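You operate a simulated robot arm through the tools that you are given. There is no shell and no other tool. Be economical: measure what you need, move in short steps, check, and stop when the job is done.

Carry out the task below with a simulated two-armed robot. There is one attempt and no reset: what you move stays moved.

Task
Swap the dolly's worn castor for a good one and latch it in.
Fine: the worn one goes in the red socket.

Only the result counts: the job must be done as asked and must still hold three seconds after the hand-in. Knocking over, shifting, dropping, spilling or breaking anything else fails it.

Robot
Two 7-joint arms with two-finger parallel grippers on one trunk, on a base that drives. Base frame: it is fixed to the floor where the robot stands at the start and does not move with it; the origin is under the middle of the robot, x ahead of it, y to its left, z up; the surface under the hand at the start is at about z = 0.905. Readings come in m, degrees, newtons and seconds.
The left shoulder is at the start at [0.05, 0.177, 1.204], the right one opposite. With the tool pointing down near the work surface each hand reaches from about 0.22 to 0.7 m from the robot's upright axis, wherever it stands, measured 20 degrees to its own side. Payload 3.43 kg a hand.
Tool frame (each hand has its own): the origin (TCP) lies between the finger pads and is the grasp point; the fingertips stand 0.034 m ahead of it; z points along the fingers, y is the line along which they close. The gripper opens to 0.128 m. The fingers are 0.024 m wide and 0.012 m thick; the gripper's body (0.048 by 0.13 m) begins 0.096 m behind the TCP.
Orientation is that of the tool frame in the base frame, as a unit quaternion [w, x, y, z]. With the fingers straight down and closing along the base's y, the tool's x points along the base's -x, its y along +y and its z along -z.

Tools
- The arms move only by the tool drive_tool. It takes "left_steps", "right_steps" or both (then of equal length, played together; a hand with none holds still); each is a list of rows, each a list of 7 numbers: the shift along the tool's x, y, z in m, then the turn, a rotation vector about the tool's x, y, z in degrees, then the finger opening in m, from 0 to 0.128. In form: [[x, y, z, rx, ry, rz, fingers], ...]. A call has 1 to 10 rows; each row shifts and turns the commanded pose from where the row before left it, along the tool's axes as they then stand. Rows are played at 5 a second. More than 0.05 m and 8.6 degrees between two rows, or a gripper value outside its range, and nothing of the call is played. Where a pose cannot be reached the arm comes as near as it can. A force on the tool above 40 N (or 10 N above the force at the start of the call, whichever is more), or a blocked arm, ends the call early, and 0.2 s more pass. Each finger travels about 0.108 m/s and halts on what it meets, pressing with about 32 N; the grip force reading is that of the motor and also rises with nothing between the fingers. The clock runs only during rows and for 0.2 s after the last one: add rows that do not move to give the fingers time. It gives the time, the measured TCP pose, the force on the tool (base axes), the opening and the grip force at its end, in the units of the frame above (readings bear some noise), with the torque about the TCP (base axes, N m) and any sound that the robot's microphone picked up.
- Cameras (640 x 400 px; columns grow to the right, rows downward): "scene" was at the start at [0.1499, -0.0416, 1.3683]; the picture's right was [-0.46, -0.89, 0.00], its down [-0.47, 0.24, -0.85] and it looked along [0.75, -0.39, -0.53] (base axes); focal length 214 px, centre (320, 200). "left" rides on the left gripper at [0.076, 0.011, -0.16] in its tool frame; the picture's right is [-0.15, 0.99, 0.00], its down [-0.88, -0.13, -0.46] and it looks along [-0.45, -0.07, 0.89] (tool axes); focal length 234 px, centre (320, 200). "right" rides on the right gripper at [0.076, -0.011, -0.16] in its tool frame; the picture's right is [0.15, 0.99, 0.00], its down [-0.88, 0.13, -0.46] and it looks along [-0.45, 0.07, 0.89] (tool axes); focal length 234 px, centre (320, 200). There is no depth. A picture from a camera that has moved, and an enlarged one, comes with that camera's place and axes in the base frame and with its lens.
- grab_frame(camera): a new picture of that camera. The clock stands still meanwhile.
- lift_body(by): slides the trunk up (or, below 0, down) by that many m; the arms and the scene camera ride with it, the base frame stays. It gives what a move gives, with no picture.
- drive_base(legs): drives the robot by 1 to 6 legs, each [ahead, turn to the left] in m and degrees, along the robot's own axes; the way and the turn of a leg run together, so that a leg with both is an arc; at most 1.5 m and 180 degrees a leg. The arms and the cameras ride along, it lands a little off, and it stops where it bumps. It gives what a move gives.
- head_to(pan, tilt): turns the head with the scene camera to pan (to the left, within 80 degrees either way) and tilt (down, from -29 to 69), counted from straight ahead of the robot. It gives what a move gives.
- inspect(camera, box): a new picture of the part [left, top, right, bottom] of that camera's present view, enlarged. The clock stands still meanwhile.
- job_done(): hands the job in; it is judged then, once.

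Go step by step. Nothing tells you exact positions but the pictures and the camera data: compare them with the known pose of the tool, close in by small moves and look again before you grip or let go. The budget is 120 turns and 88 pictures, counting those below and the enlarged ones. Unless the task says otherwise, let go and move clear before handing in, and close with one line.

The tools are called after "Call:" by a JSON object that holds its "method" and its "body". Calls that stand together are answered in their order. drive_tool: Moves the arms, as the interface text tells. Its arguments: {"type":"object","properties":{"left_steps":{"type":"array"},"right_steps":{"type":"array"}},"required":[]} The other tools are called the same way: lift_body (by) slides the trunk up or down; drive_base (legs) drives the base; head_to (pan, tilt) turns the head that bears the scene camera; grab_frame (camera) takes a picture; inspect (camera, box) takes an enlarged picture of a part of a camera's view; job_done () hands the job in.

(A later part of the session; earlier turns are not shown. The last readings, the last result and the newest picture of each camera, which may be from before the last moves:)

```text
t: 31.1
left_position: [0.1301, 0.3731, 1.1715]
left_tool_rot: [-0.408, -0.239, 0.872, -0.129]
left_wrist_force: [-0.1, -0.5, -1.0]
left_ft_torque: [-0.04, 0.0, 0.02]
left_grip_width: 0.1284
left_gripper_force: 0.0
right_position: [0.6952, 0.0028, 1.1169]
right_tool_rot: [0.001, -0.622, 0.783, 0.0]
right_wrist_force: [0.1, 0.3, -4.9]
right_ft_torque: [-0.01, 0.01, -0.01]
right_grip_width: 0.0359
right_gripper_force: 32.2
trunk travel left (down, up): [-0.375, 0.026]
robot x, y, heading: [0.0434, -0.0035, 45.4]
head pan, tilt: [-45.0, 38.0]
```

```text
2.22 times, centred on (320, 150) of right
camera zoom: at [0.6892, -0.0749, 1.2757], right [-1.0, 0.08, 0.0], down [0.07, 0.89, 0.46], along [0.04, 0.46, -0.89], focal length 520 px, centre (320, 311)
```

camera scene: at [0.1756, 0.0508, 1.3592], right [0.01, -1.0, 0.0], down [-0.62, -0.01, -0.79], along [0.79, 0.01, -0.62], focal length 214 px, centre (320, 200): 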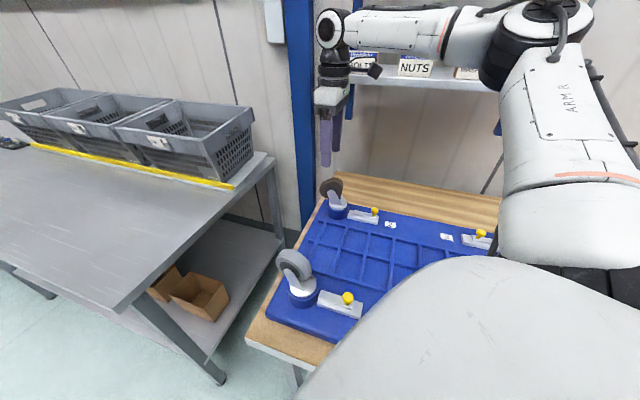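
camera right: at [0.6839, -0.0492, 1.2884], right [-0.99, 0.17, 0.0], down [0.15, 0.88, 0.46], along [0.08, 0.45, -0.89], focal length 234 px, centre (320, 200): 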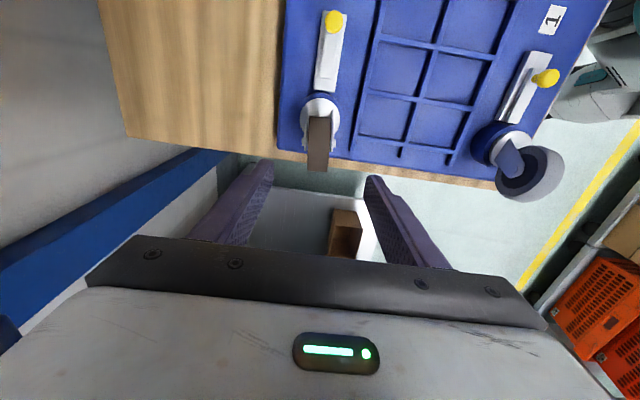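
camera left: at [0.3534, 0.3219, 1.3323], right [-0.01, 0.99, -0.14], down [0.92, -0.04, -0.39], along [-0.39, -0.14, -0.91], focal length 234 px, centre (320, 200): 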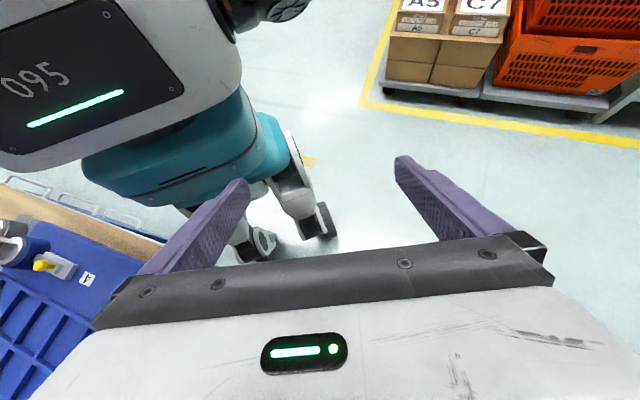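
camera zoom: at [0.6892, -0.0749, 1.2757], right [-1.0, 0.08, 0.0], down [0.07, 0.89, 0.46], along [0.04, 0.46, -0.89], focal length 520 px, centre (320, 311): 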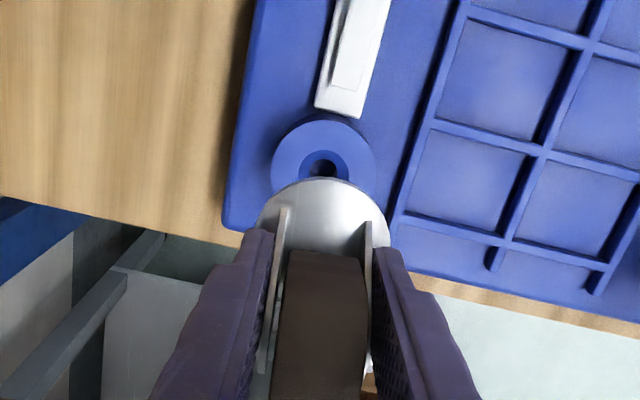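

The worn castor is out, and the seated TCP reference was (0.6938, 0.0033, 0.988). I'll pull it in and up, then turn the base right towards the rack.

Call:
{"method": "drive_tool", "body": {"right_steps": [[0.003, 0.013, -0.027, 0, 0, 0, 0.02], [0.01, 0.04, -0.027, 0, 0, 0, 0.02], [0.01, 0.04, -0.027, 0, 0, 0, 0.02], [0.007, 0.03, 0, 0, 0, 0, 0.02], [0, 0, 0, 0, 0, 0, 0.02]]}}

Call:
{"method": "drive_base", "body": {"legs": [[0, -40]]}}

Call:
{"method": "head_to", "body": {"pan": -45, "tilt": 40}}

Call:
{"method": "grab_frame", "body": {"camera": "scene"}}

Call:
{"method": "grab_frame", "body": {"camera": "right"}}

```text
t: 32.3
left_position: [0.1295, 0.3732, 1.1711]
left_tool_rot: [-0.407, -0.24, 0.872, -0.129]
left_wrist_force: [0.5, -0.1, 0.5]
left_ft_torque: [0.02, -0.02, 0.0]
left_grip_width: 0.1278
left_gripper_force: 0.2
right_position: [0.5678, 0.0005, 1.1969]
right_tool_rot: [0.001, -0.623, 0.782, 0.001]
right_wrist_force: [-0.3, -0.1, -3.5]
right_ft_torque: [-0.04, -0.02, 0.02]
right_grip_width: 0.0359
right_gripper_force: 31.5
trunk travel left (down, up): [-0.375, 0.026]
robot x, y, heading: [0.0384, -0.0042, 45.7]
head pan, tilt: [-45.0, 38.0]
```

```text
t: 34.5
left_position: [0.3427, 0.2334, 1.1715]
left_tool_rot: [-0.428, 0.064, 0.901, 0.015]
left_wrist_force: [0.5, -0.1, -0.4]
left_ft_torque: [0.04, 0.0, -0.01]
left_grip_width: 0.1279
left_gripper_force: 0.1
right_position: [0.4502, -0.3314, 1.1963]
right_tool_rot: [0.001, -0.327, 0.945, 0.0]
right_wrist_force: [-0.3, -0.7, -4.1]
right_ft_torque: [-0.03, 0.06, 0.01]
right_grip_width: 0.0361
right_gripper_force: 32.3
trunk travel left (down, up): [-0.375, 0.026]
robot x, y, heading: [0.0421, -0.0012, 6.4]
head pan, tilt: [-45.0, 38.0]
```

```text
t: 35.1
left_position: [0.3437, 0.2345, 1.1714]
left_tool_rot: [-0.427, 0.065, 0.902, 0.015]
left_wrist_force: [0.2, -0.2, -0.7]
left_ft_torque: [0.01, -0.01, 0.0]
left_grip_width: 0.1278
left_gripper_force: 0.0
right_position: [0.4517, -0.3299, 1.1966]
right_tool_rot: [0.0, -0.328, 0.945, 0.001]
right_wrist_force: [-0.3, 0.1, -5.2]
right_ft_torque: [0.0, 0.06, 0.0]
right_grip_width: 0.0358
right_gripper_force: 32.1
trunk travel left (down, up): [-0.375, 0.026]
robot x, y, heading: [0.0398, -0.0028, 6.5]
head pan, tilt: [-45.0, 40.0]
```

```text
52 pictures are left
camera scene: at [0.1769, -0.045, 1.3561], right [-0.62, -0.78, 0.0], down [-0.5, 0.4, -0.77], along [0.6, -0.48, -0.64], focal length 214 px, centre (320, 200)
```

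scene: 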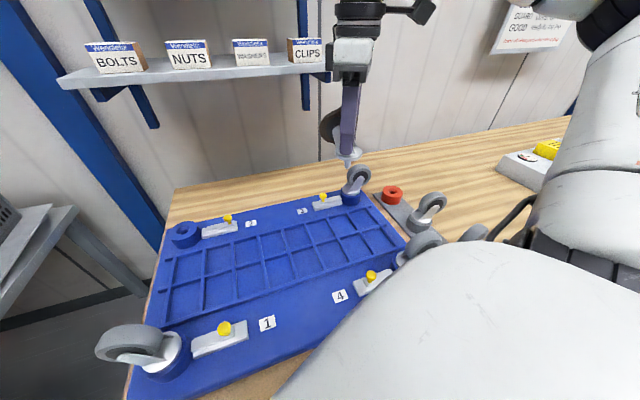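

```text
51 pictures are left
camera right: at [0.3979, -0.387, 1.3559], right [-0.73, 0.69, 0.0], down [0.61, 0.65, 0.46], along [0.31, 0.33, -0.89], focal length 234 px, centre (320, 200)
```

right: 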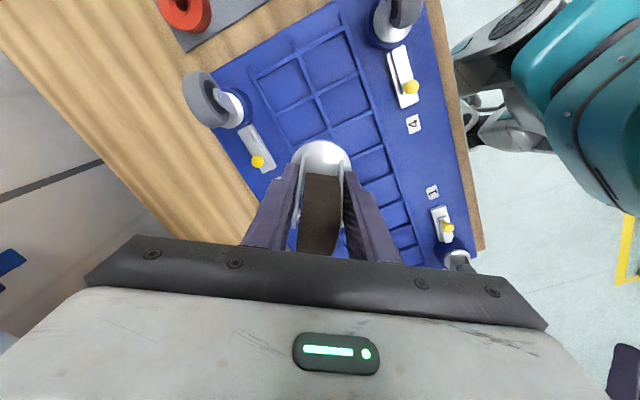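

I'll align the hand to yaw 0, so the wheel points away from the dolly, and move over the red socket near (0.465, -0.58). I stay high.

Call:
{"method": "drive_tool", "body": {"right_steps": [[0, 0, 0, 0, 0, 7.6, 0.02], [0, 0, 0, 0, 0, 7.6, 0.02], [0, 0, 0, 0, 0, 7.6, 0.02], [0, 0, 0, 0, 0, 7.6, 0.02], [0, 0, 0, 0, 0, 7.8, 0.02], [-0.003, -0.049, 0, 0, 0, 0, 0.02], [-0.003, -0.049, 0, 0, 0, 0, 0.02], [-0.003, -0.049, 0, 0, 0, 0, 0.02], [-0.003, -0.049, 0.02, 0, 0, 0, 0.02], [-0.001, -0.049, 0.02, 0, 0, 0, 0.02]]}}

Call:
{"method": "grab_frame", "body": {"camera": "right"}}

Call:
{"method": "grab_frame", "body": {"camera": "scene"}}

```text
refused: row 9 steps farther than a row can; nothing moved
```

```text
50 pictures are left
camera right: at [0.3979, -0.387, 1.3559], right [-0.73, 0.69, 0.0], down [0.61, 0.65, 0.46], along [0.31, 0.33, -0.89], focal length 234 px, centre (320, 200)
```

right: 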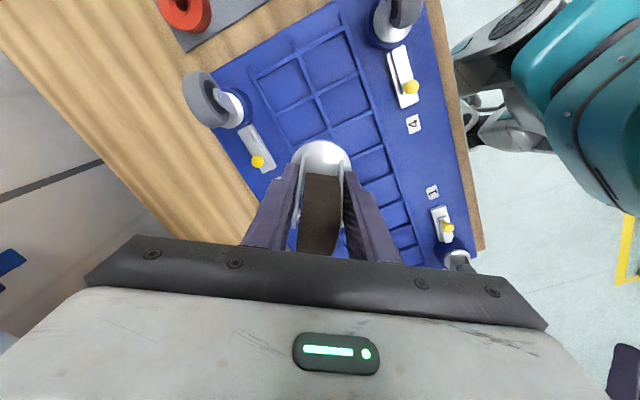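

```text
49 pictures are left
camera scene: at [0.1769, -0.045, 1.3561], right [-0.62, -0.78, 0.0], down [-0.5, 0.4, -0.77], along [0.6, -0.48, -0.64], focal length 214 px, centre (320, 200)
```

scene: 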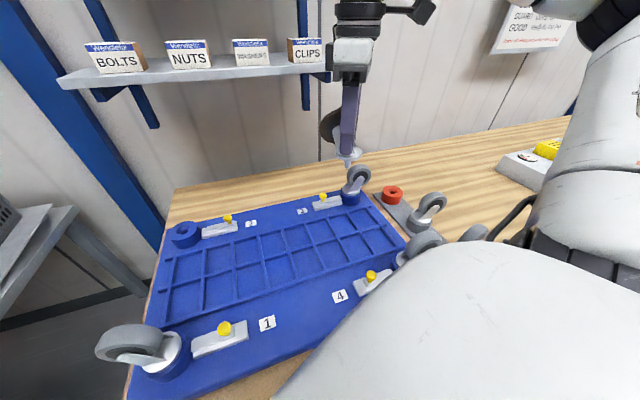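

The call was refused because one row was too long. Repeating it with shorter rows.

Call:
{"method": "drive_tool", "body": {"right_steps": [[0, 0, 0, 0, 0, 7.6, 0.02], [0, 0, 0, 0, 0, 7.6, 0.02], [0, 0, 0, 0, 0, 7.6, 0.02], [0, 0, 0, 0, 0, 7.6, 0.02], [0, 0, 0, 0, 0, 7.8, 0.02], [-0.003, -0.048, 0, 0, 0, 0, 0.02], [-0.003, -0.048, 0, 0, 0, 0, 0.02], [-0.003, -0.048, 0, 0, 0, 0, 0.02], [-0.003, -0.044, 0.02, 0, 0, 0, 0.02], [-0.001, -0.044, 0.02, 0, 0, 0, 0.02]]}}

Call:
{"method": "grab_frame", "body": {"camera": "right"}}

Call:
{"method": "grab_frame", "body": {"camera": "scene"}}

```text
t: 37.4
left_position: [0.3453, 0.2338, 1.1726]
left_tool_rot: [-0.428, 0.065, 0.902, 0.015]
left_wrist_force: [-0.2, 0.0, -0.6]
left_ft_torque: [0.02, -0.03, -0.04]
left_grip_width: 0.128
left_gripper_force: 0.0
right_position: [0.4637, -0.5658, 1.1555]
right_tool_rot: [0.0, 0.0, 1.0, 0.001]
right_wrist_force: [0.0, 0.8, -4.3]
right_ft_torque: [0.04, 0.04, 0.03]
right_grip_width: 0.0358
right_gripper_force: 32.1
trunk travel left (down, up): [-0.375, 0.026]
robot x, y, heading: [0.0396, -0.0, 6.6]
head pan, tilt: [-45.0, 40.0]
```

```text
48 pictures are left
camera right: at [0.3887, -0.5769, 1.3151], right [-0.15, 0.99, 0.0], down [0.88, 0.13, 0.46], along [0.45, 0.07, -0.89], focal length 234 px, centre (320, 200)
```

right: 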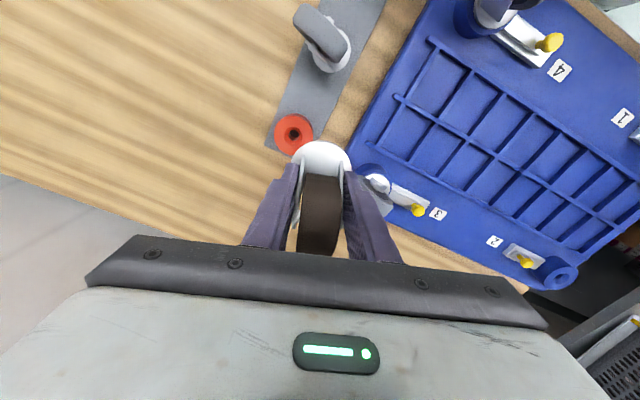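

```text
47 pictures are left
camera scene: at [0.177, -0.0462, 1.356], right [-0.62, -0.78, 0.0], down [-0.5, 0.4, -0.77], along [0.6, -0.48, -0.64], focal length 214 px, centre (320, 200)
```

scene: 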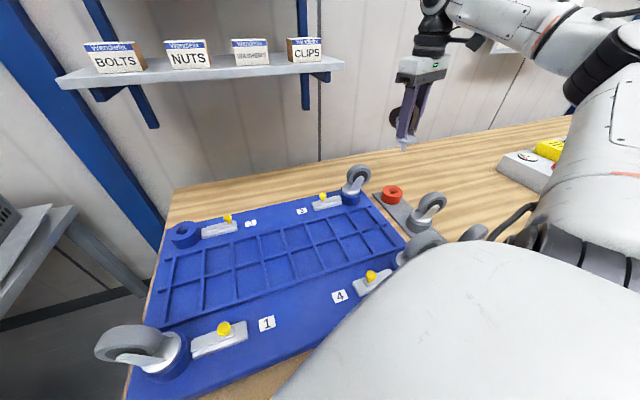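

Red hole is near (0.467, -0.606). I'll move above it and compare with the dolly reference view, where the hole was at pixel (321, 135) when lifted 0.13 m above the seat.

Call:
{"method": "drive_tool", "body": {"right_steps": [[-0.009, -0.037, 0, 0, 0, 0, 0.02], [0, 0, 0.04, 0, 0, 0, 0.02], [0, 0, 0, 0, 0, 0, 0.02]]}}

Call:
{"method": "inspect", "body": {"camera": "right", "box": [220, 60, 420, 240]}}

Call:
{"method": "inspect", "body": {"camera": "scene", "box": [340, 110, 500, 230]}}

```text
t: 38.1
left_position: [0.3438, 0.2345, 1.1717]
left_tool_rot: [-0.428, 0.065, 0.902, 0.015]
left_wrist_force: [-0.1, -0.1, 0.2]
left_ft_torque: [-0.01, 0.04, 0.0]
left_grip_width: 0.128
left_gripper_force: 0.0
right_position: [0.476, -0.5984, 1.1171]
right_tool_rot: [0.001, 0.0, 1.0, 0.001]
right_wrist_force: [-0.2, 0.5, -5.9]
right_ft_torque: [-0.05, 0.08, 0.01]
right_grip_width: 0.0359
right_gripper_force: 31.6
trunk travel left (down, up): [-0.375, 0.026]
robot x, y, heading: [0.0428, 0.0015, 6.4]
head pan, tilt: [-45.0, 40.0]
```

```text
2.22 times, centred on (320, 150) of right
camera zoom: at [0.3995, -0.6106, 1.2764], right [-0.15, 0.99, 0.0], down [0.88, 0.13, 0.46], along [0.45, 0.07, -0.89], focal length 520 px, centre (320, 311)
```

zoom: 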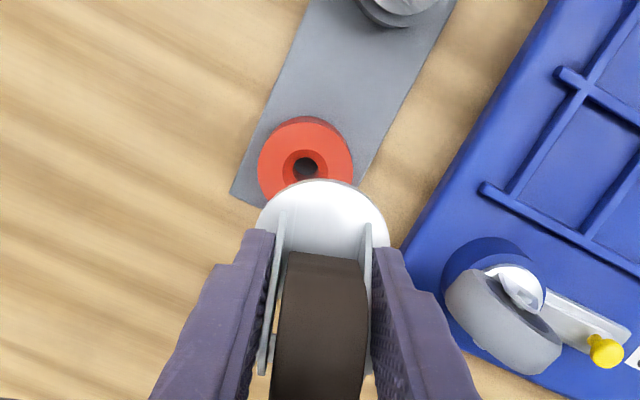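

```text
3.33 times, centred on (420, 170) of scene
camera zoom: at [0.1769, -0.0449, 1.3561], right [-0.62, -0.78, 0.0], down [-0.5, 0.4, -0.77], along [0.6, -0.48, -0.64], focal length 715 px, centre (-13, 300)
```

zoom: 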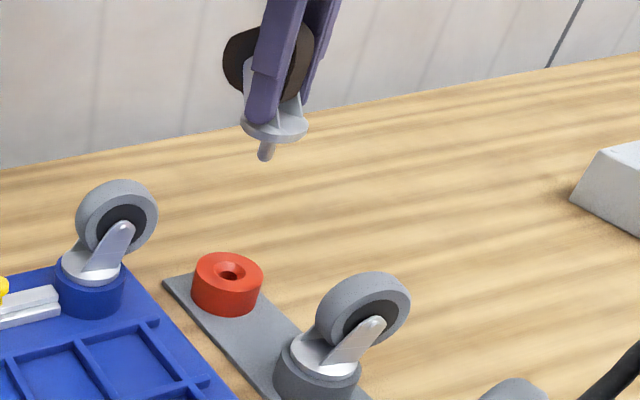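

The two views agree that the red collar top is lower, near z = 0.902, with the hole at about (0.478, -0.608). I'll correct and lower to the reference height for comparison.

Call:
{"method": "drive_tool", "body": {"right_steps": [[-0.008, -0.007, 0, 0, 0, 0, 0.02], [0, 0, 0.035, 0, 0, 0, 0.02], [0, 0, 0, 0, 0, 0, 0.02]]}}

Call:
{"method": "inspect", "body": {"camera": "right", "box": [220, 60, 420, 240]}}

Call:
{"method": "inspect", "body": {"camera": "scene", "box": [360, 130, 440, 220]}}

```text
t: 39.0
left_position: [0.3437, 0.235, 1.1711]
left_tool_rot: [-0.426, 0.065, 0.902, 0.014]
left_wrist_force: [-0.3, 0.1, -0.1]
left_ft_torque: [-0.02, 0.01, 0.03]
left_grip_width: 0.128
left_gripper_force: 0.0
right_position: [0.4822, -0.6046, 1.0824]
right_tool_rot: [0.0, 0.001, 1.0, 0.0]
right_wrist_force: [-0.1, -0.5, -4.5]
right_ft_torque: [0.0, 0.01, -0.01]
right_grip_width: 0.0359
right_gripper_force: 32.0
trunk travel left (down, up): [-0.375, 0.026]
robot x, y, heading: [0.0459, 0.0009, 6.6]
head pan, tilt: [-45.0, 40.0]
```

```text
2.22 times, centred on (320, 150) of right
camera zoom: at [0.4062, -0.6163, 1.2412], right [-0.15, 0.99, 0.0], down [0.88, 0.13, 0.46], along [0.45, 0.07, -0.89], focal length 520 px, centre (320, 311)
```

zoom: 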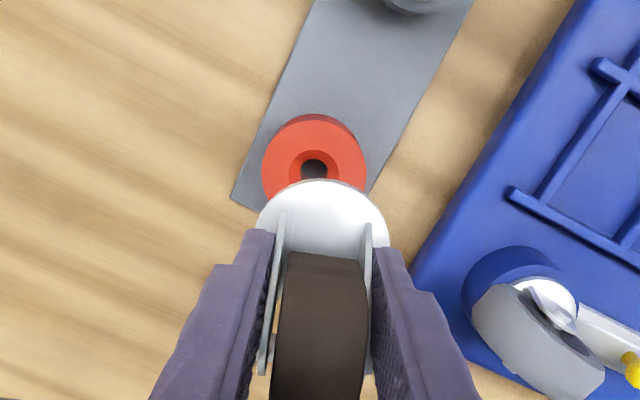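

```text
4.44 times, centred on (400, 175) of scene
camera zoom: at [0.1768, -0.0446, 1.3562], right [-0.62, -0.78, 0.0], down [-0.5, 0.4, -0.77], along [0.6, -0.48, -0.64], focal length 953 px, centre (-36, 311)
```

zoom: 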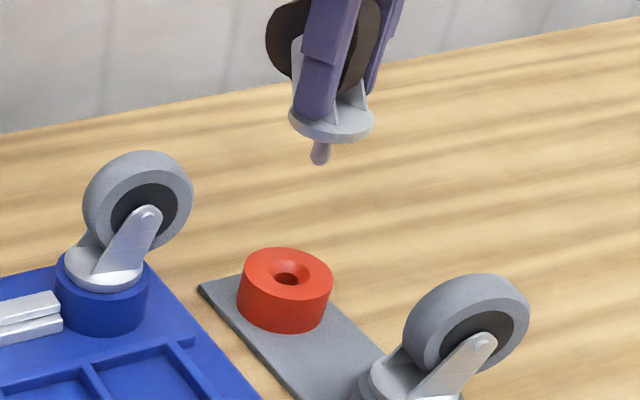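

The hole is 8 px left of the reference, so I shift y by -5 mm and lower until the stem tip is just above the collar.

Call:
{"method": "drive_tool", "body": {"right_steps": [[-0.001, -0.005, 0, 0, 0, 0, 0.02], [0, 0, 0.04, 0, 0, 0, 0.02], [0, 0, 0.035, 0, 0, 0, 0.02], [0, 0, 0, 0, 0, 0, 0.02]]}}

Call:
{"method": "inspect", "body": {"camera": "scene", "box": [360, 140, 440, 220]}}

Call:
{"method": "inspect", "body": {"camera": "right", "box": [250, 90, 390, 200]}}

```text
t: 40.0
left_position: [0.3431, 0.2327, 1.1716]
left_tool_rot: [-0.427, 0.064, 0.902, 0.014]
left_wrist_force: [-0.1, 0.0, -0.5]
left_ft_torque: [0.0, 0.04, 0.0]
left_grip_width: 0.128
left_gripper_force: 0.0
right_position: [0.4809, -0.6102, 1.0059]
right_tool_rot: [0.002, 0.0, 1.0, 0.0]
right_wrist_force: [0.1, -0.3, -4.7]
right_ft_torque: [-0.03, 0.02, 0.0]
right_grip_width: 0.0358
right_gripper_force: 31.6
trunk travel left (down, up): [-0.375, 0.026]
robot x, y, heading: [0.0388, 0.001, 6.4]
head pan, tilt: [-45.0, 40.0]
```

```text
5.00 times, centred on (400, 180) of scene
camera zoom: at [0.1768, -0.0452, 1.3561], right [-0.62, -0.78, 0.0], down [-0.5, 0.4, -0.77], along [0.6, -0.48, -0.64], focal length 1072 px, centre (-80, 300)
```

zoom: 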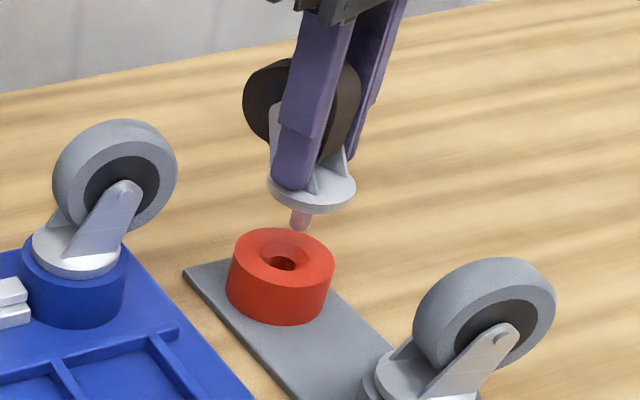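

```text
3.64 times, centred on (320, 145) of right
camera zoom: at [0.4047, -0.6224, 1.1649], right [-0.15, 0.99, 0.0], down [0.88, 0.13, 0.46], along [0.45, 0.07, -0.89], focal length 852 px, centre (320, 400)
```

zoom: 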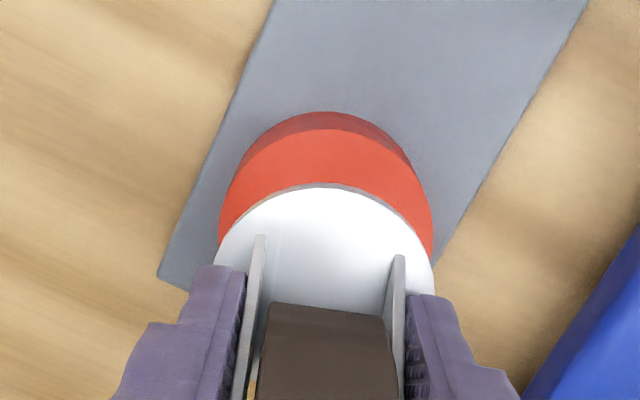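

Lateral alignment looks right. Both views suggest the hole is a few mm further ahead, so I shift +4 mm in x and lower gently.

Call:
{"method": "drive_tool", "body": {"right_steps": [[-0.004, 0, 0, 0, 0, 0, 0.02], [0, 0, 0.015, 0, 0, 0, 0.02], [0, 0, 0, 0, 0, 0, 0.02]]}}

Call:
{"method": "inspect", "body": {"camera": "scene", "box": [360, 140, 440, 220]}}

```text
t: 40.8
left_position: [0.3429, 0.2349, 1.1713]
left_tool_rot: [-0.428, 0.065, 0.901, 0.016]
left_wrist_force: [-0.1, -1.0, 0.1]
left_ft_torque: [0.02, -0.02, 0.02]
left_grip_width: 0.1279
left_gripper_force: 0.0
right_position: [0.4845, -0.6108, 0.9905]
right_tool_rot: [0.001, 0.0, 1.0, 0.0]
right_wrist_force: [0.7, 0.1, -4.7]
right_ft_torque: [0.01, 0.07, -0.01]
right_grip_width: 0.0357
right_gripper_force: 31.9
trunk travel left (down, up): [-0.375, 0.026]
robot x, y, heading: [0.0389, 0.0008, 6.7]
head pan, tilt: [-45.0, 40.0]
```

```text
5.00 times, centred on (400, 180) of scene
camera zoom: at [0.1768, -0.045, 1.3561], right [-0.62, -0.78, 0.0], down [-0.5, 0.4, -0.77], along [0.6, -0.48, -0.64], focal length 1072 px, centre (-80, 300)
```

zoom: 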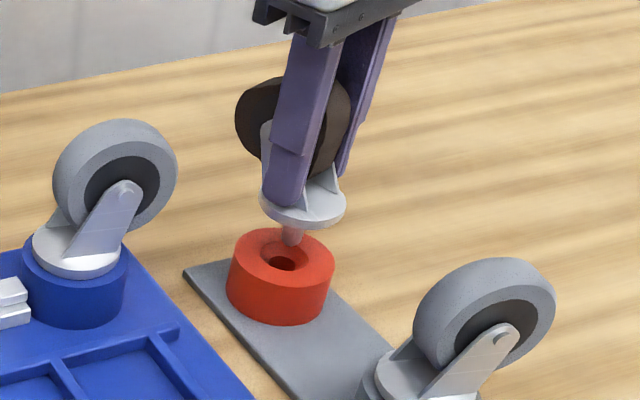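

The stem lines up with the hole. I'll lower in small steps while watching the force.

Call:
{"method": "drive_tool", "body": {"right_steps": [[0, 0, 0.008, 0, 0, 0, 0.02], [0, 0, 0.008, 0, 0, 0, 0.02], [0, 0, 0.006, 0, 0, 0, 0.02], [0, 0, 0.006, 0, 0, 0, 0.02], [0, 0, 0, 0, 0, 0, 0.02]]}}

Call:
{"method": "inspect", "body": {"camera": "scene", "box": [360, 140, 440, 220]}}

```text
t: 42.0
left_position: [0.3432, 0.2346, 1.1716]
left_tool_rot: [-0.428, 0.064, 0.902, 0.014]
left_wrist_force: [-0.2, 0.4, -0.3]
left_ft_torque: [-0.01, -0.02, 0.0]
left_grip_width: 0.1278
left_gripper_force: 0.0
right_position: [0.4853, -0.6125, 0.9623]
right_tool_rot: [0.0, -0.001, 1.0, 0.001]
right_wrist_force: [-0.9, 1.0, -4.4]
right_ft_torque: [0.09, 0.04, -0.03]
right_grip_width: 0.0359
right_gripper_force: 31.9
trunk travel left (down, up): [-0.375, 0.026]
robot x, y, heading: [0.0393, -0.003, 6.9]
head pan, tilt: [-45.0, 40.0]
```

```text
5.00 times, centred on (400, 180) of scene
camera zoom: at [0.1769, -0.0451, 1.3561], right [-0.62, -0.78, 0.0], down [-0.5, 0.4, -0.77], along [0.6, -0.48, -0.64], focal length 1072 px, centre (-80, 300)
```

zoom: 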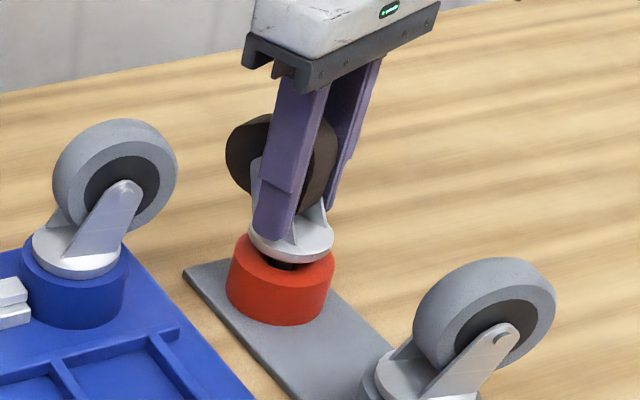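

It is entering the hole with almost no force. I'll continue down to the seat.

Call:
{"method": "drive_tool", "body": {"right_steps": [[0, 0, 0.004, 0, 0, 0, 0.02], [0, 0, 0.004, 0, 0, 0, 0.02], [0, 0, 0.003, 0, 0, 0, 0.02], [0, 0, 0, 0, 0, 0, 0.02]]}}

Call:
{"method": "inspect", "body": {"camera": "scene", "box": [360, 140, 440, 220]}}

```text
t: 43.0
left_position: [0.3444, 0.2339, 1.1707]
left_tool_rot: [-0.427, 0.065, 0.902, 0.014]
left_wrist_force: [-1.1, -0.4, 0.4]
left_ft_torque: [0.0, 0.02, -0.03]
left_grip_width: 0.128
left_gripper_force: 0.1
right_position: [0.4855, -0.612, 0.9523]
right_tool_rot: [0.0, 0.001, 1.0, 0.002]
right_wrist_force: [-3.2, 4.1, -2.0]
right_ft_torque: [0.23, 0.16, -0.02]
right_grip_width: 0.0359
right_gripper_force: 32.0
trunk travel left (down, up): [-0.375, 0.026]
robot x, y, heading: [0.0403, -0.0001, 6.4]
head pan, tilt: [-45.0, 40.0]
```

```text
5.00 times, centred on (400, 180) of scene
camera zoom: at [0.1764, -0.0445, 1.3562], right [-0.62, -0.78, 0.0], down [-0.5, 0.4, -0.77], along [0.6, -0.48, -0.64], focal length 1072 px, centre (-80, 300)
```

zoom: 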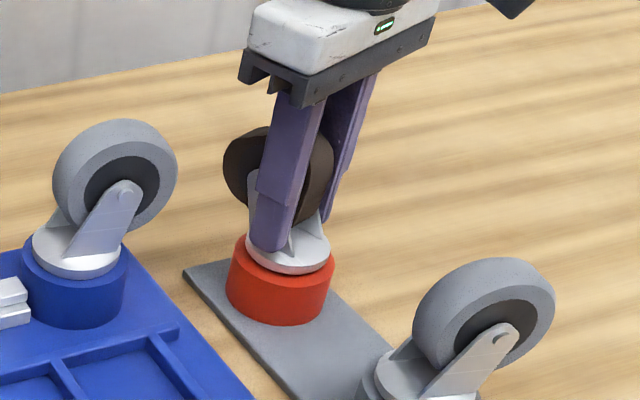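

Call:
{"method": "drive_tool", "body": {"right_steps": [[0, 0, 0.003, 0, 0, 0, 0.02], [0, 0, 0.002, 0, 0, 0, 0.02], [0, 0, 0, 0, 0, 0, 0.02]]}}

```text
t: 43.8
left_position: [0.3428, 0.2358, 1.1718]
left_tool_rot: [-0.426, 0.065, 0.902, 0.013]
left_wrist_force: [0.5, -0.2, -0.5]
left_ft_torque: [-0.01, 0.01, 0.04]
left_grip_width: 0.128
left_gripper_force: 0.1
right_position: [0.4849, -0.6125, 0.9498]
right_tool_rot: [0.003, 0.0, 1.0, -0.002]
right_wrist_force: [-5.0, -0.8, 13.7]
right_ft_torque: [0.33, 0.67, 0.02]
right_grip_width: 0.0357
right_gripper_force: 32.4
trunk travel left (down, up): [-0.375, 0.026]
robot x, y, heading: [0.0385, 0.0001, 7.0]
head pan, tilt: [-45.0, 40.0]
```

It is seated, with the vertical reaction rising. I'll relax, open, and lift clear.

Call:
{"method": "drive_tool", "body": {"right_steps": [[0, 0, -0.003, 0, 0, 0, 0.036], [0, 0, 0, 0, 0, 0, 0.05], [0, 0, 0, 0, 0, 0, 0.07], [0, 0, 0, 0, 0, 0, 0.07], [0, 0, -0.04, 0, 0, 0, 0.07], [0, 0, -0.05, 0, 0, 0, 0.07], [0, 0, -0.05, 0, 0, 0, 0.07], [0, 0, -0.03, 0, 0, 0, 0.09], [0, 0, 0, 0, 0, 0, 0.09]]}}

Call:
{"method": "grab_frame", "body": {"camera": "right"}}

Call:
{"method": "inspect", "body": {"camera": "scene", "box": [340, 150, 500, 250]}}

```text
t: 45.8
left_position: [0.3434, 0.2353, 1.1724]
left_tool_rot: [-0.426, 0.064, 0.902, 0.014]
left_wrist_force: [-0.6, -0.5, -0.1]
left_ft_torque: [0.01, -0.01, -0.03]
left_grip_width: 0.128
left_gripper_force: 0.1
right_position: [0.4857, -0.6125, 1.1218]
right_tool_rot: [0.0, 0.0, 1.0, 0.001]
right_wrist_force: [0.4, 0.3, -0.5]
right_ft_torque: [0.0, 0.0, 0.0]
right_grip_width: 0.0902
right_gripper_force: 0.1
trunk travel left (down, up): [-0.375, 0.026]
robot x, y, heading: [0.0425, -0.0022, 6.7]
head pan, tilt: [-45.0, 40.0]
```

```text
37 pictures are left
camera right: at [0.4094, -0.6231, 1.2815], right [-0.15, 0.99, 0.0], down [0.88, 0.13, 0.46], along [0.45, 0.07, -0.89], focal length 234 px, centre (320, 200)
```

right: 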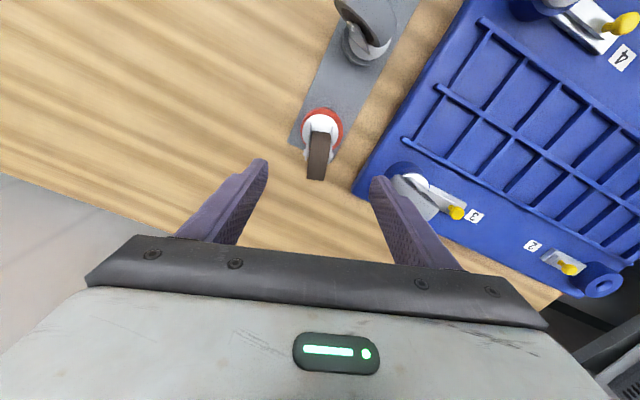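

```text
4.00 times, centred on (420, 200) of scene
camera zoom: at [0.1765, -0.045, 1.3561], right [-0.62, -0.78, 0.0], down [-0.5, 0.4, -0.77], along [0.6, -0.48, -0.64], focal length 858 px, centre (-80, 200)
```

zoom: 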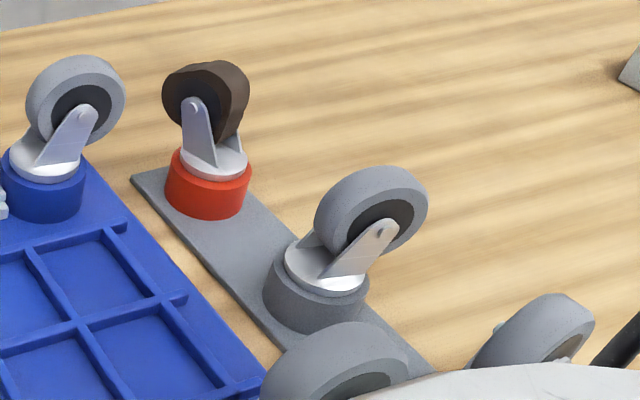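

The worn castor stands in the red socket. Now I move above the nearest spare at about (0.352, -0.573) to check its wheel condition and fork direction.

Call:
{"method": "drive_tool", "body": {"right_steps": [[0.045, 0.012, 0, 0, 0, 0, 0.09], [0.045, 0.012, 0, 0, 0, 0, 0.09], [0.045, 0.012, 0, 0, 0, 0, 0.09], [0, 0, 0, 0, 0, 0, 0.09]]}}

Call:
{"method": "grab_frame", "body": {"camera": "right"}}

Call:
{"method": "inspect", "body": {"camera": "scene", "box": [400, 180, 500, 250]}}

```text
t: 46.8
left_position: [0.3445, 0.2353, 1.1706]
left_tool_rot: [-0.428, 0.065, 0.901, 0.013]
left_wrist_force: [0.3, 0.0, 0.0]
left_ft_torque: [-0.02, 0.05, 0.02]
left_grip_width: 0.1282
left_gripper_force: 0.1
right_position: [0.352, -0.5754, 1.121]
right_tool_rot: [0.0, -0.001, 1.0, 0.0]
right_wrist_force: [-0.4, -1.0, 0.2]
right_ft_torque: [-0.04, -0.01, 0.02]
right_grip_width: 0.0902
right_gripper_force: 0.1
trunk travel left (down, up): [-0.375, 0.026]
robot x, y, heading: [0.0411, -0.0001, 6.2]
head pan, tilt: [-45.0, 40.0]
```

```text
35 pictures are left
camera right: at [0.2767, -0.586, 1.2806], right [-0.15, 0.99, 0.0], down [0.88, 0.13, 0.46], along [0.45, 0.07, -0.89], focal length 234 px, centre (320, 200)
```

right: 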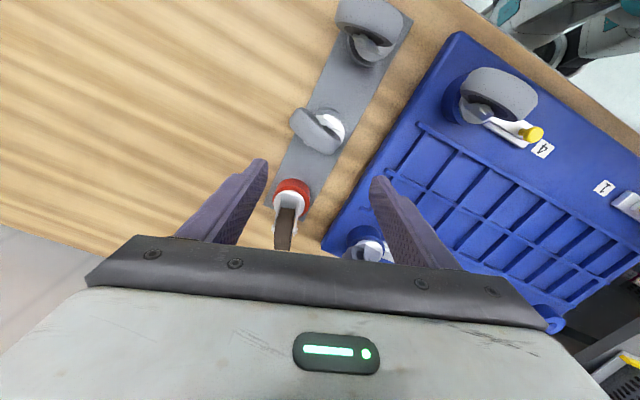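

```text
5.71 times, centred on (450, 215) of scene
camera zoom: at [0.1772, -0.0432, 1.356], right [-0.62, -0.78, 0.0], down [-0.5, 0.4, -0.77], along [0.6, -0.48, -0.64], focal length 1226 px, centre (-423, 114)
```

zoom: 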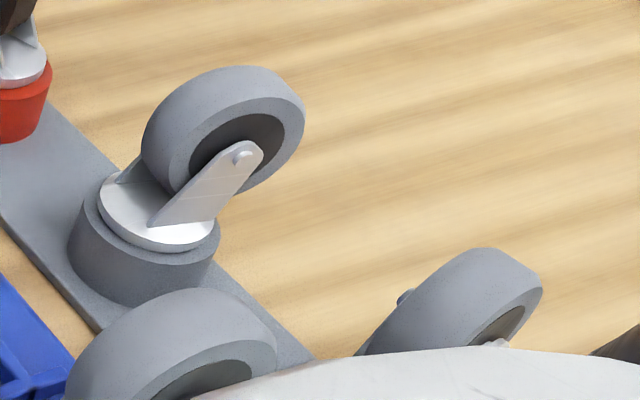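

Call:
{"method": "inspect", "body": {"camera": "right", "box": [250, 70, 400, 190]}}

```text
3.33 times, centred on (325, 130) of right
camera zoom: at [0.2767, -0.586, 1.2806], right [-0.15, 0.99, 0.0], down [0.88, 0.13, 0.46], along [0.45, 0.07, -0.89], focal length 781 px, centre (303, 433)
```

zoom: 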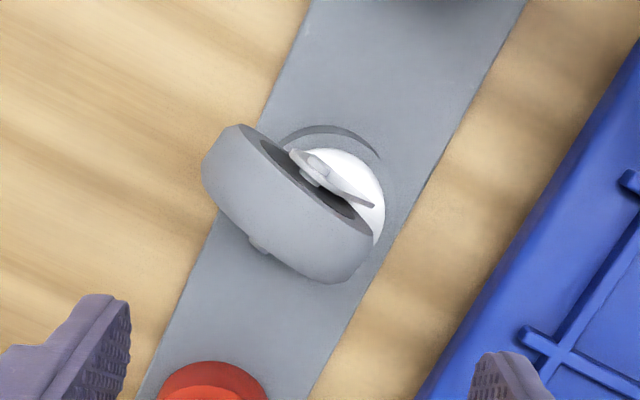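

Spare A is round and good. Its wheel points toward about 241°, so I'll rotate the hand to yaw 61° with fingers across the fork and look again.

Call:
{"method": "drive_tool", "body": {"right_steps": [[0.006, 0.007, 0, 0, 0, -8, 0.09], [0, 0, 0, 0, 0, -8, 0.09], [0, 0, 0, 0, 0, -8, 0.09], [0, 0, 0, 0, 0, -8, 0.09], [0, 0, 0, 0, 0, -8, 0.09], [0, 0, 0, 0, 0, -8, 0.09], [0, 0, 0, 0, 0, -8, 0.09], [0, 0, 0.03, 0, 0, -5, 0.08], [0, 0, 0, 0, 0, 0, 0.08]]}}

Call:
{"method": "inspect", "body": {"camera": "right", "box": [220, 40, 420, 220]}}

Call:
{"method": "inspect", "body": {"camera": "scene", "box": [400, 150, 500, 250]}}

```text
t: 48.8
left_position: [0.3435, 0.2345, 1.1717]
left_tool_rot: [-0.426, 0.065, 0.902, 0.014]
left_wrist_force: [0.1, -0.6, -0.1]
left_ft_torque: [0.02, 0.0, -0.02]
left_grip_width: 0.1281
left_gripper_force: 0.1
right_position: [0.3456, -0.5694, 1.0913]
right_tool_rot: [0.0, -0.509, 0.861, -0.001]
right_wrist_force: [0.0, -0.6, -0.5]
right_ft_torque: [-0.02, -0.02, -0.05]
right_grip_width: 0.0797
right_gripper_force: 0.0
trunk travel left (down, up): [-0.375, 0.026]
robot x, y, heading: [0.0408, -0.001, 6.6]
head pan, tilt: [-45.0, 40.0]
```

```text
2.22 times, centred on (320, 130) of right
camera zoom: at [0.3177, -0.6408, 1.2506], right [-0.94, 0.35, 0.0], down [0.31, 0.83, 0.46], along [0.16, 0.43, -0.89], focal length 520 px, centre (320, 356)
```

zoom: 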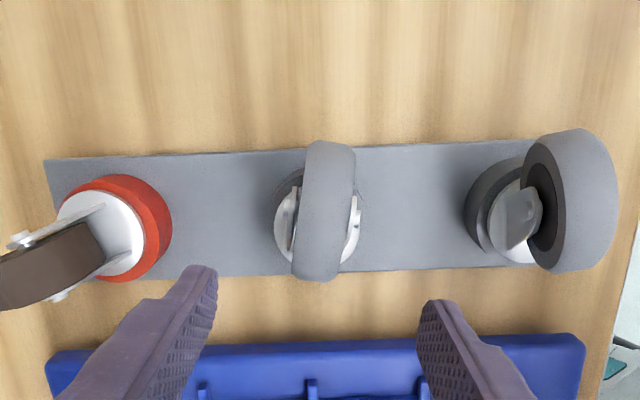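

```text
4.00 times, centred on (450, 200) of scene
camera zoom: at [0.1765, -0.0446, 1.3562], right [-0.62, -0.78, 0.0], down [-0.5, 0.4, -0.77], along [0.6, -0.48, -0.64], focal length 858 px, centre (-200, 200)
```

zoom: 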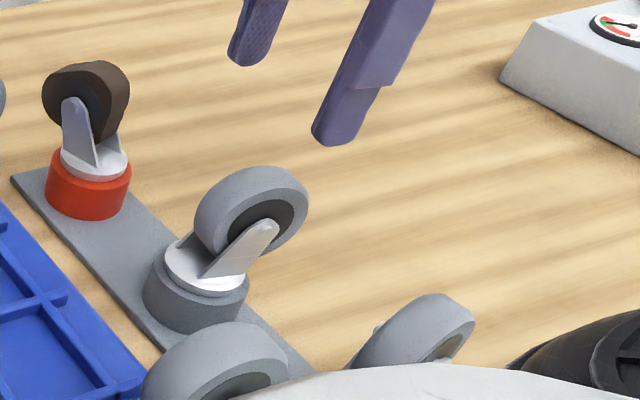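

The alignment is right: stem at about (0.3475, -0.567), fork across the fingers. I'll descend to grip height near z = 0.953.

Call:
{"method": "drive_tool", "body": {"right_steps": [[0, 0, 0.04, 0, 0, 0, 0.08], [0, 0, 0.04, 0, 0, 0, 0.08], [0, 0, 0.03, 0, 0, 0, 0.08], [0, 0, 0, 0, 0, 0, 0.08]]}}

Call:
{"method": "inspect", "body": {"camera": "right", "box": [220, 60, 420, 240]}}

Call:
{"method": "inspect", "body": {"camera": "scene", "box": [400, 150, 500, 250]}}

```text
t: 49.8
left_position: [0.3437, 0.2342, 1.1715]
left_tool_rot: [-0.427, 0.065, 0.902, 0.014]
left_wrist_force: [0.2, 0.2, 0.0]
left_ft_torque: [0.01, -0.01, 0.01]
left_grip_width: 0.1281
left_gripper_force: 0.0
right_position: [0.344, -0.5697, 0.9802]
right_tool_rot: [0.001, -0.507, 0.862, 0.0]
right_wrist_force: [0.1, -0.2, 0.4]
right_ft_torque: [0.03, 0.0, 0.03]
right_grip_width: 0.0798
right_gripper_force: 0.1
trunk travel left (down, up): [-0.375, 0.026]
robot x, y, heading: [0.04, -0.0008, 6.6]
head pan, tilt: [-45.0, 40.0]
```

```text
2.22 times, centred on (320, 150) of right
camera zoom: at [0.3168, -0.6418, 1.1396], right [-0.94, 0.35, 0.0], down [0.31, 0.83, 0.46], along [0.16, 0.43, -0.89], focal length 520 px, centre (320, 311)
```

zoom: 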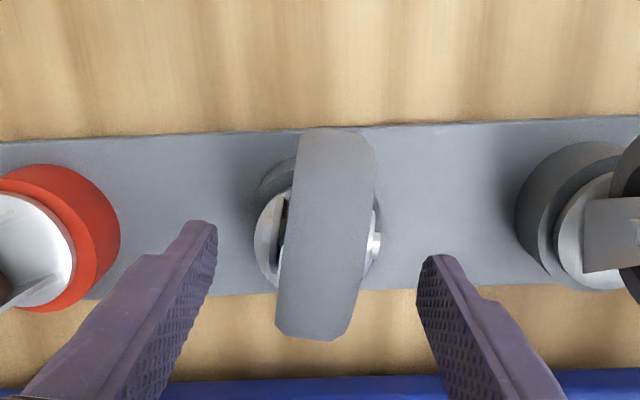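

```text
4.00 times, centred on (450, 200) of scene
camera zoom: at [0.1764, -0.0446, 1.3562], right [-0.62, -0.78, 0.0], down [-0.5, 0.4, -0.77], along [0.6, -0.48, -0.64], focal length 858 px, centre (-200, 200)
```

zoom: 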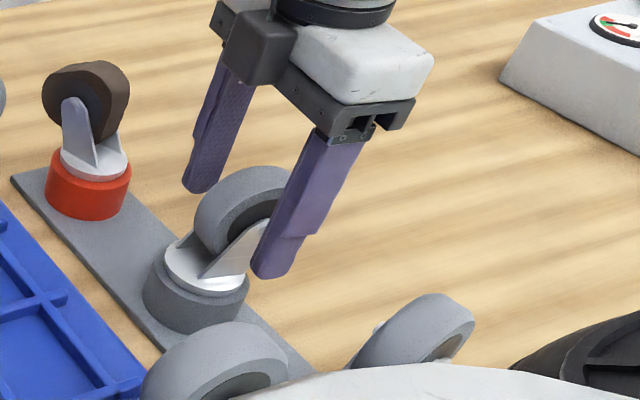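

Call:
{"method": "drive_tool", "body": {"right_steps": [[0, 0, 0.015, 0, 0, 0, 0.08], [0, 0, 0.012, 0, 0, 0, 0.07], [0, 0, 0, 0, 0, 0, 0.045], [0, 0, 0, 0, 0, 0, 0.02], [0, 0, 0, 0, 0, 0, 0.02], [0, 0, 0, 0, 0, 0, 0.02]]}}

Call:
{"method": "inspect", "body": {"camera": "scene", "box": [400, 150, 500, 250]}}

Call:
{"method": "inspect", "body": {"camera": "right", "box": [220, 60, 420, 240]}}

```text
t: 51.1
left_position: [0.3429, 0.2351, 1.1719]
left_tool_rot: [-0.427, 0.065, 0.902, 0.014]
left_wrist_force: [0.1, 0.3, -0.5]
left_ft_torque: [-0.01, -0.03, 0.0]
left_grip_width: 0.128
left_gripper_force: 0.0
right_position: [0.3438, -0.5702, 0.9527]
right_tool_rot: [0.001, -0.507, 0.862, 0.001]
right_wrist_force: [1.3, -0.2, 0.0]
right_ft_torque: [-0.11, -0.03, 0.05]
right_grip_width: 0.036
right_gripper_force: 32.2
trunk travel left (down, up): [-0.375, 0.026]
robot x, y, heading: [0.0414, -0.001, 7.0]
head pan, tilt: [-45.0, 40.0]
```

```text
4.00 times, centred on (450, 200) of scene
camera zoom: at [0.1767, -0.0449, 1.3561], right [-0.62, -0.78, 0.0], down [-0.5, 0.4, -0.77], along [0.6, -0.48, -0.64], focal length 858 px, centre (-200, 200)
```

zoom: 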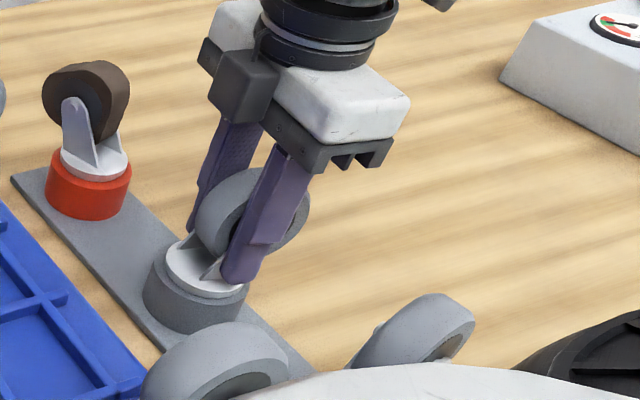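

```text
2.22 times, centred on (320, 150) of right
camera zoom: at [0.3171, -0.6418, 1.1122], right [-0.94, 0.35, 0.0], down [0.31, 0.83, 0.46], along [0.16, 0.43, -0.89], focal length 520 px, centre (320, 311)
```

zoom: 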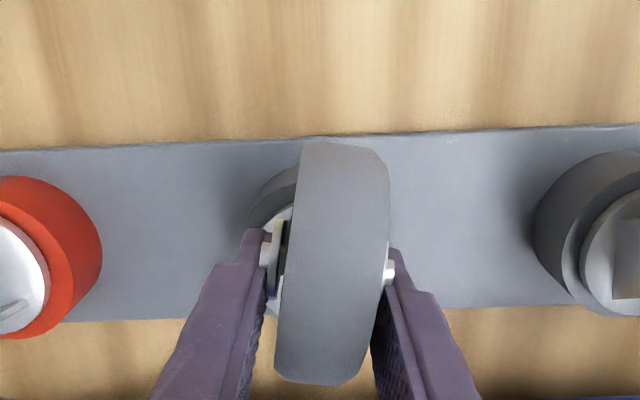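

Gripped at 0.036 m. Lifting it straight out.

Call:
{"method": "drive_tool", "body": {"right_steps": [[0, 0, -0.01, 0, 0, 0, 0.02], [0, 0, -0.015, 0, 0, 0, 0.02], [0, 0, -0.025, 0, 0, 0, 0.02], [0, 0, -0.04, 0, 0, 0, 0.02], [0, 0, -0.04, 0, 0, 0, 0.02], [0, 0, -0.04, 0, 0, 0, 0.02], [0, 0, -0.04, 0, 0, 0, 0.02], [0, 0, -0.03, 0, 0, 0, 0.02], [0, 0, 0, 0, 0, 0, 0.02]]}}

Call:
{"method": "inspect", "body": {"camera": "scene", "box": [400, 100, 520, 250]}}

```text
t: 53.1
left_position: [0.3431, 0.2341, 1.1713]
left_tool_rot: [-0.427, 0.064, 0.902, 0.015]
left_wrist_force: [-0.1, 0.0, -0.5]
left_ft_torque: [0.03, 0.03, 0.02]
left_grip_width: 0.1281
left_gripper_force: 0.0
right_position: [0.3439, -0.5696, 1.1934]
right_tool_rot: [0.001, -0.508, 0.861, 0.0]
right_wrist_force: [0.0, -0.1, -4.2]
right_ft_torque: [0.03, -0.03, 0.0]
right_grip_width: 0.0356
right_gripper_force: 31.8
trunk travel left (down, up): [-0.375, 0.026]
robot x, y, heading: [0.0429, 0.0, 6.6]
head pan, tilt: [-45.0, 40.0]
```

```text
2.67 times, centred on (460, 175) of scene
camera zoom: at [0.1768, -0.0454, 1.3561], right [-0.62, -0.78, 0.0], down [-0.5, 0.4, -0.77], along [0.6, -0.48, -0.64], focal length 572 px, centre (-53, 267)
```

zoom: 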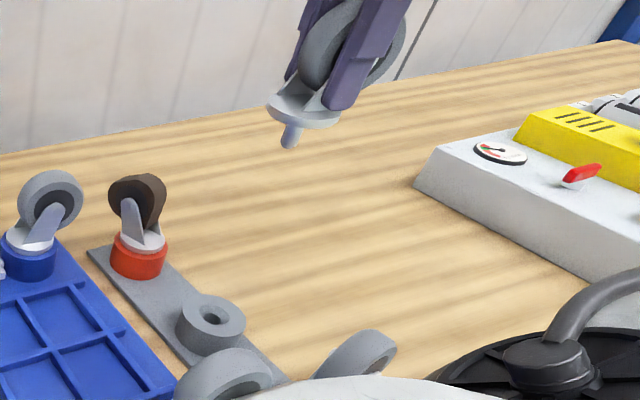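

Call:
{"method": "inspect", "body": {"camera": "right", "box": [220, 40, 420, 220]}}

```text
2.22 times, centred on (320, 130) of right
camera zoom: at [0.3169, -0.6419, 1.3528], right [-0.94, 0.35, 0.0], down [0.31, 0.83, 0.46], along [0.16, 0.43, -0.89], focal length 520 px, centre (320, 356)
```

zoom: 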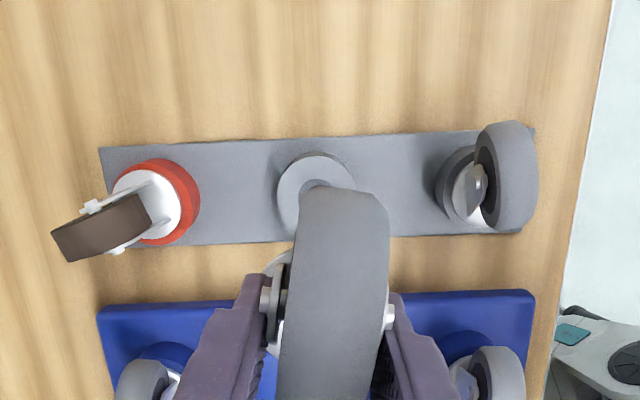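

The stem offset in this grip is about 3.5 mm from the TCP toward tool -x, so the target TCP is S2 ≈ (0.693, 0.0) plus that offset. Now I'll turn the base back left.

Call:
{"method": "drive_base", "body": {"legs": [[0, 39]]}}

Call:
{"method": "drive_tool", "body": {"right_steps": [[0, 0, 0, 0, 0, 8.4, 0.02], [0, 0, 0, 0, 0, 8.4, 0.02], [0, 0, 0, 0, 0, 8.4, 0.02], [0, 0, 0, 0, 0, 8.4, 0.02], [0, 0, 0, 0, 0, 8.4, 0.02], [0, 0, 0, 0, 0, 8.4, 0.02], [0, 0, 0, 0, 0, 8.4, 0.02], [0, 0, 0, 0, 0, 8.4, 0.02], [0, 0, 0, 0, 0, 8.4, 0.02], [0, 0, 0, 0, 0, 8.4, 0.02]]}}

Call:
{"method": "head_to", "body": {"pan": -45, "tilt": 38}}

```text
t: 55.4
left_position: [0.1315, 0.3736, 1.1709]
left_tool_rot: [-0.408, -0.239, 0.872, -0.129]
left_wrist_force: [-0.4, -0.4, 0.1]
left_ft_torque: [-0.01, 0.02, 0.04]
left_grip_width: 0.1281
left_gripper_force: 0.1
right_position: [0.635, -0.2532, 1.1937]
right_tool_rot: [0.0, 0.765, -0.644, -0.001]
right_wrist_force: [-0.1, -0.3, -5.0]
right_ft_torque: [0.06, 0.0, 0.01]
right_grip_width: 0.0361
right_gripper_force: 32.2
trunk travel left (down, up): [-0.375, 0.026]
robot x, y, heading: [0.045, -0.0018, 45.3]
head pan, tilt: [-45.0, 40.0]
```

```text
t: 57.6
left_position: [0.1301, 0.3717, 1.1722]
left_tool_rot: [-0.409, -0.237, 0.872, -0.127]
left_wrist_force: [-0.9, -0.2, 0.7]
left_ft_torque: [-0.01, 0.01, -0.01]
left_grip_width: 0.1279
left_gripper_force: 0.1
right_position: [0.6352, -0.2529, 1.1934]
right_tool_rot: [0.0, -0.137, 0.991, 0.0]
right_wrist_force: [0.4, -0.3, -4.4]
right_ft_torque: [0.02, 0.01, 0.02]
right_grip_width: 0.0358
right_gripper_force: 31.7
trunk travel left (down, up): [-0.375, 0.026]
robot x, y, heading: [0.0413, 0.0017, 45.2]
head pan, tilt: [-45.0, 40.0]
```

```text
t: 58.2
left_position: [0.1313, 0.3732, 1.1713]
left_tool_rot: [-0.407, -0.238, 0.873, -0.128]
left_wrist_force: [-0.1, 0.4, 0.2]
left_ft_torque: [0.0, 0.01, -0.02]
left_grip_width: 0.128
left_gripper_force: 0.1
right_position: [0.635, -0.2533, 1.1928]
right_tool_rot: [0.0, -0.137, 0.991, 0.0]
right_wrist_force: [0.1, -1.4, -3.6]
right_ft_torque: [0.01, -0.04, 0.0]
right_grip_width: 0.0359
right_gripper_force: 31.8
trunk travel left (down, up): [-0.375, 0.026]
robot x, y, heading: [0.0385, 0.0003, 45.4]
head pan, tilt: [-45.0, 38.0]
```

Call:
{"method": "drive_tool", "body": {"right_steps": [[-0.0202, 0.0379, 0.01, 0, 0, 0, 0.02], [-0.0202, 0.0379, 0.013, 0, 0, 0, 0.02], [-0.0202, 0.0379, 0.013, 0, 0, 0, 0.02], [-0.0202, 0.0379, 0.013, 0, 0, 0, 0.02], [-0.0202, 0.0379, 0.013, 0, 0, 0, 0.02], [-0.0202, 0.0379, 0.013, 0, 0, 0, 0.02], [0, 0, 0, 0, 0, 0, 0.02]]}}

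Call:
{"method": "inspect", "body": {"camera": "scene", "box": [280, 120, 400, 230]}}

Call:
{"method": "inspect", "body": {"camera": "right", "box": [220, 60, 420, 240]}}

```text
t: 59.8
left_position: [0.1301, 0.3724, 1.1721]
left_tool_rot: [-0.407, -0.238, 0.873, -0.128]
left_wrist_force: [-0.4, 0.1, 0.7]
left_ft_torque: [-0.01, -0.02, -0.04]
left_grip_width: 0.1279
left_gripper_force: 0.1
right_position: [0.6881, -0.0041, 1.1171]
right_tool_rot: [0.001, -0.137, 0.991, 0.001]
right_wrist_force: [0.1, -0.4, -4.2]
right_ft_torque: [0.04, -0.04, 0.0]
right_grip_width: 0.036
right_gripper_force: 32.1
trunk travel left (down, up): [-0.375, 0.026]
robot x, y, heading: [0.0415, -0.0009, 45.3]
head pan, tilt: [-45.0, 38.0]
```

```text
3.64 times, centred on (340, 175) of scene
camera zoom: at [0.1763, 0.0498, 1.3591], right [0.01, -1.0, 0.0], down [-0.62, 0.0, -0.79], along [0.79, 0.0, -0.62], focal length 780 px, centre (247, 291)
```

zoom: 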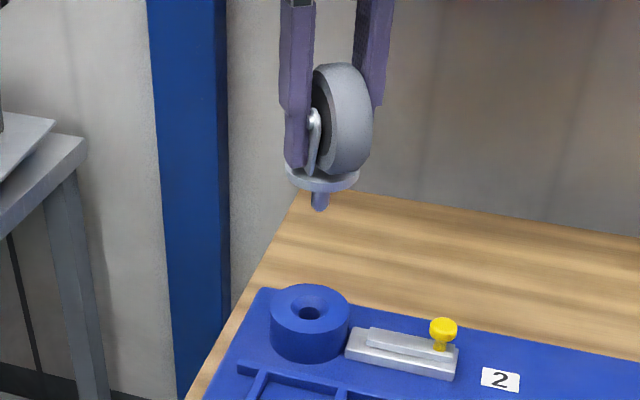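

```text
2.22 times, centred on (320, 150) of right
camera zoom: at [0.6177, -0.0361, 1.2769], right [-0.41, 0.91, 0.0], down [0.81, 0.36, 0.46], along [0.42, 0.19, -0.89], focal length 520 px, centre (320, 311)
```

zoom: 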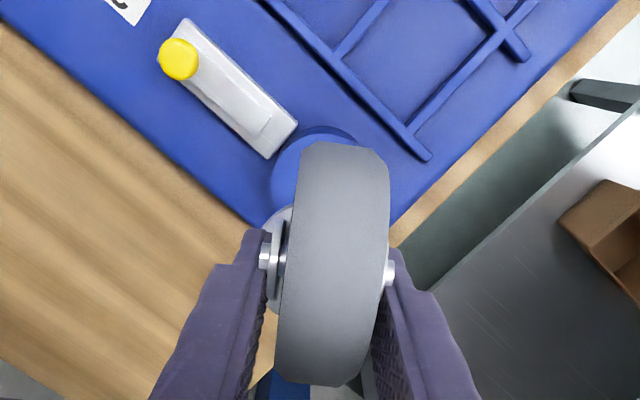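

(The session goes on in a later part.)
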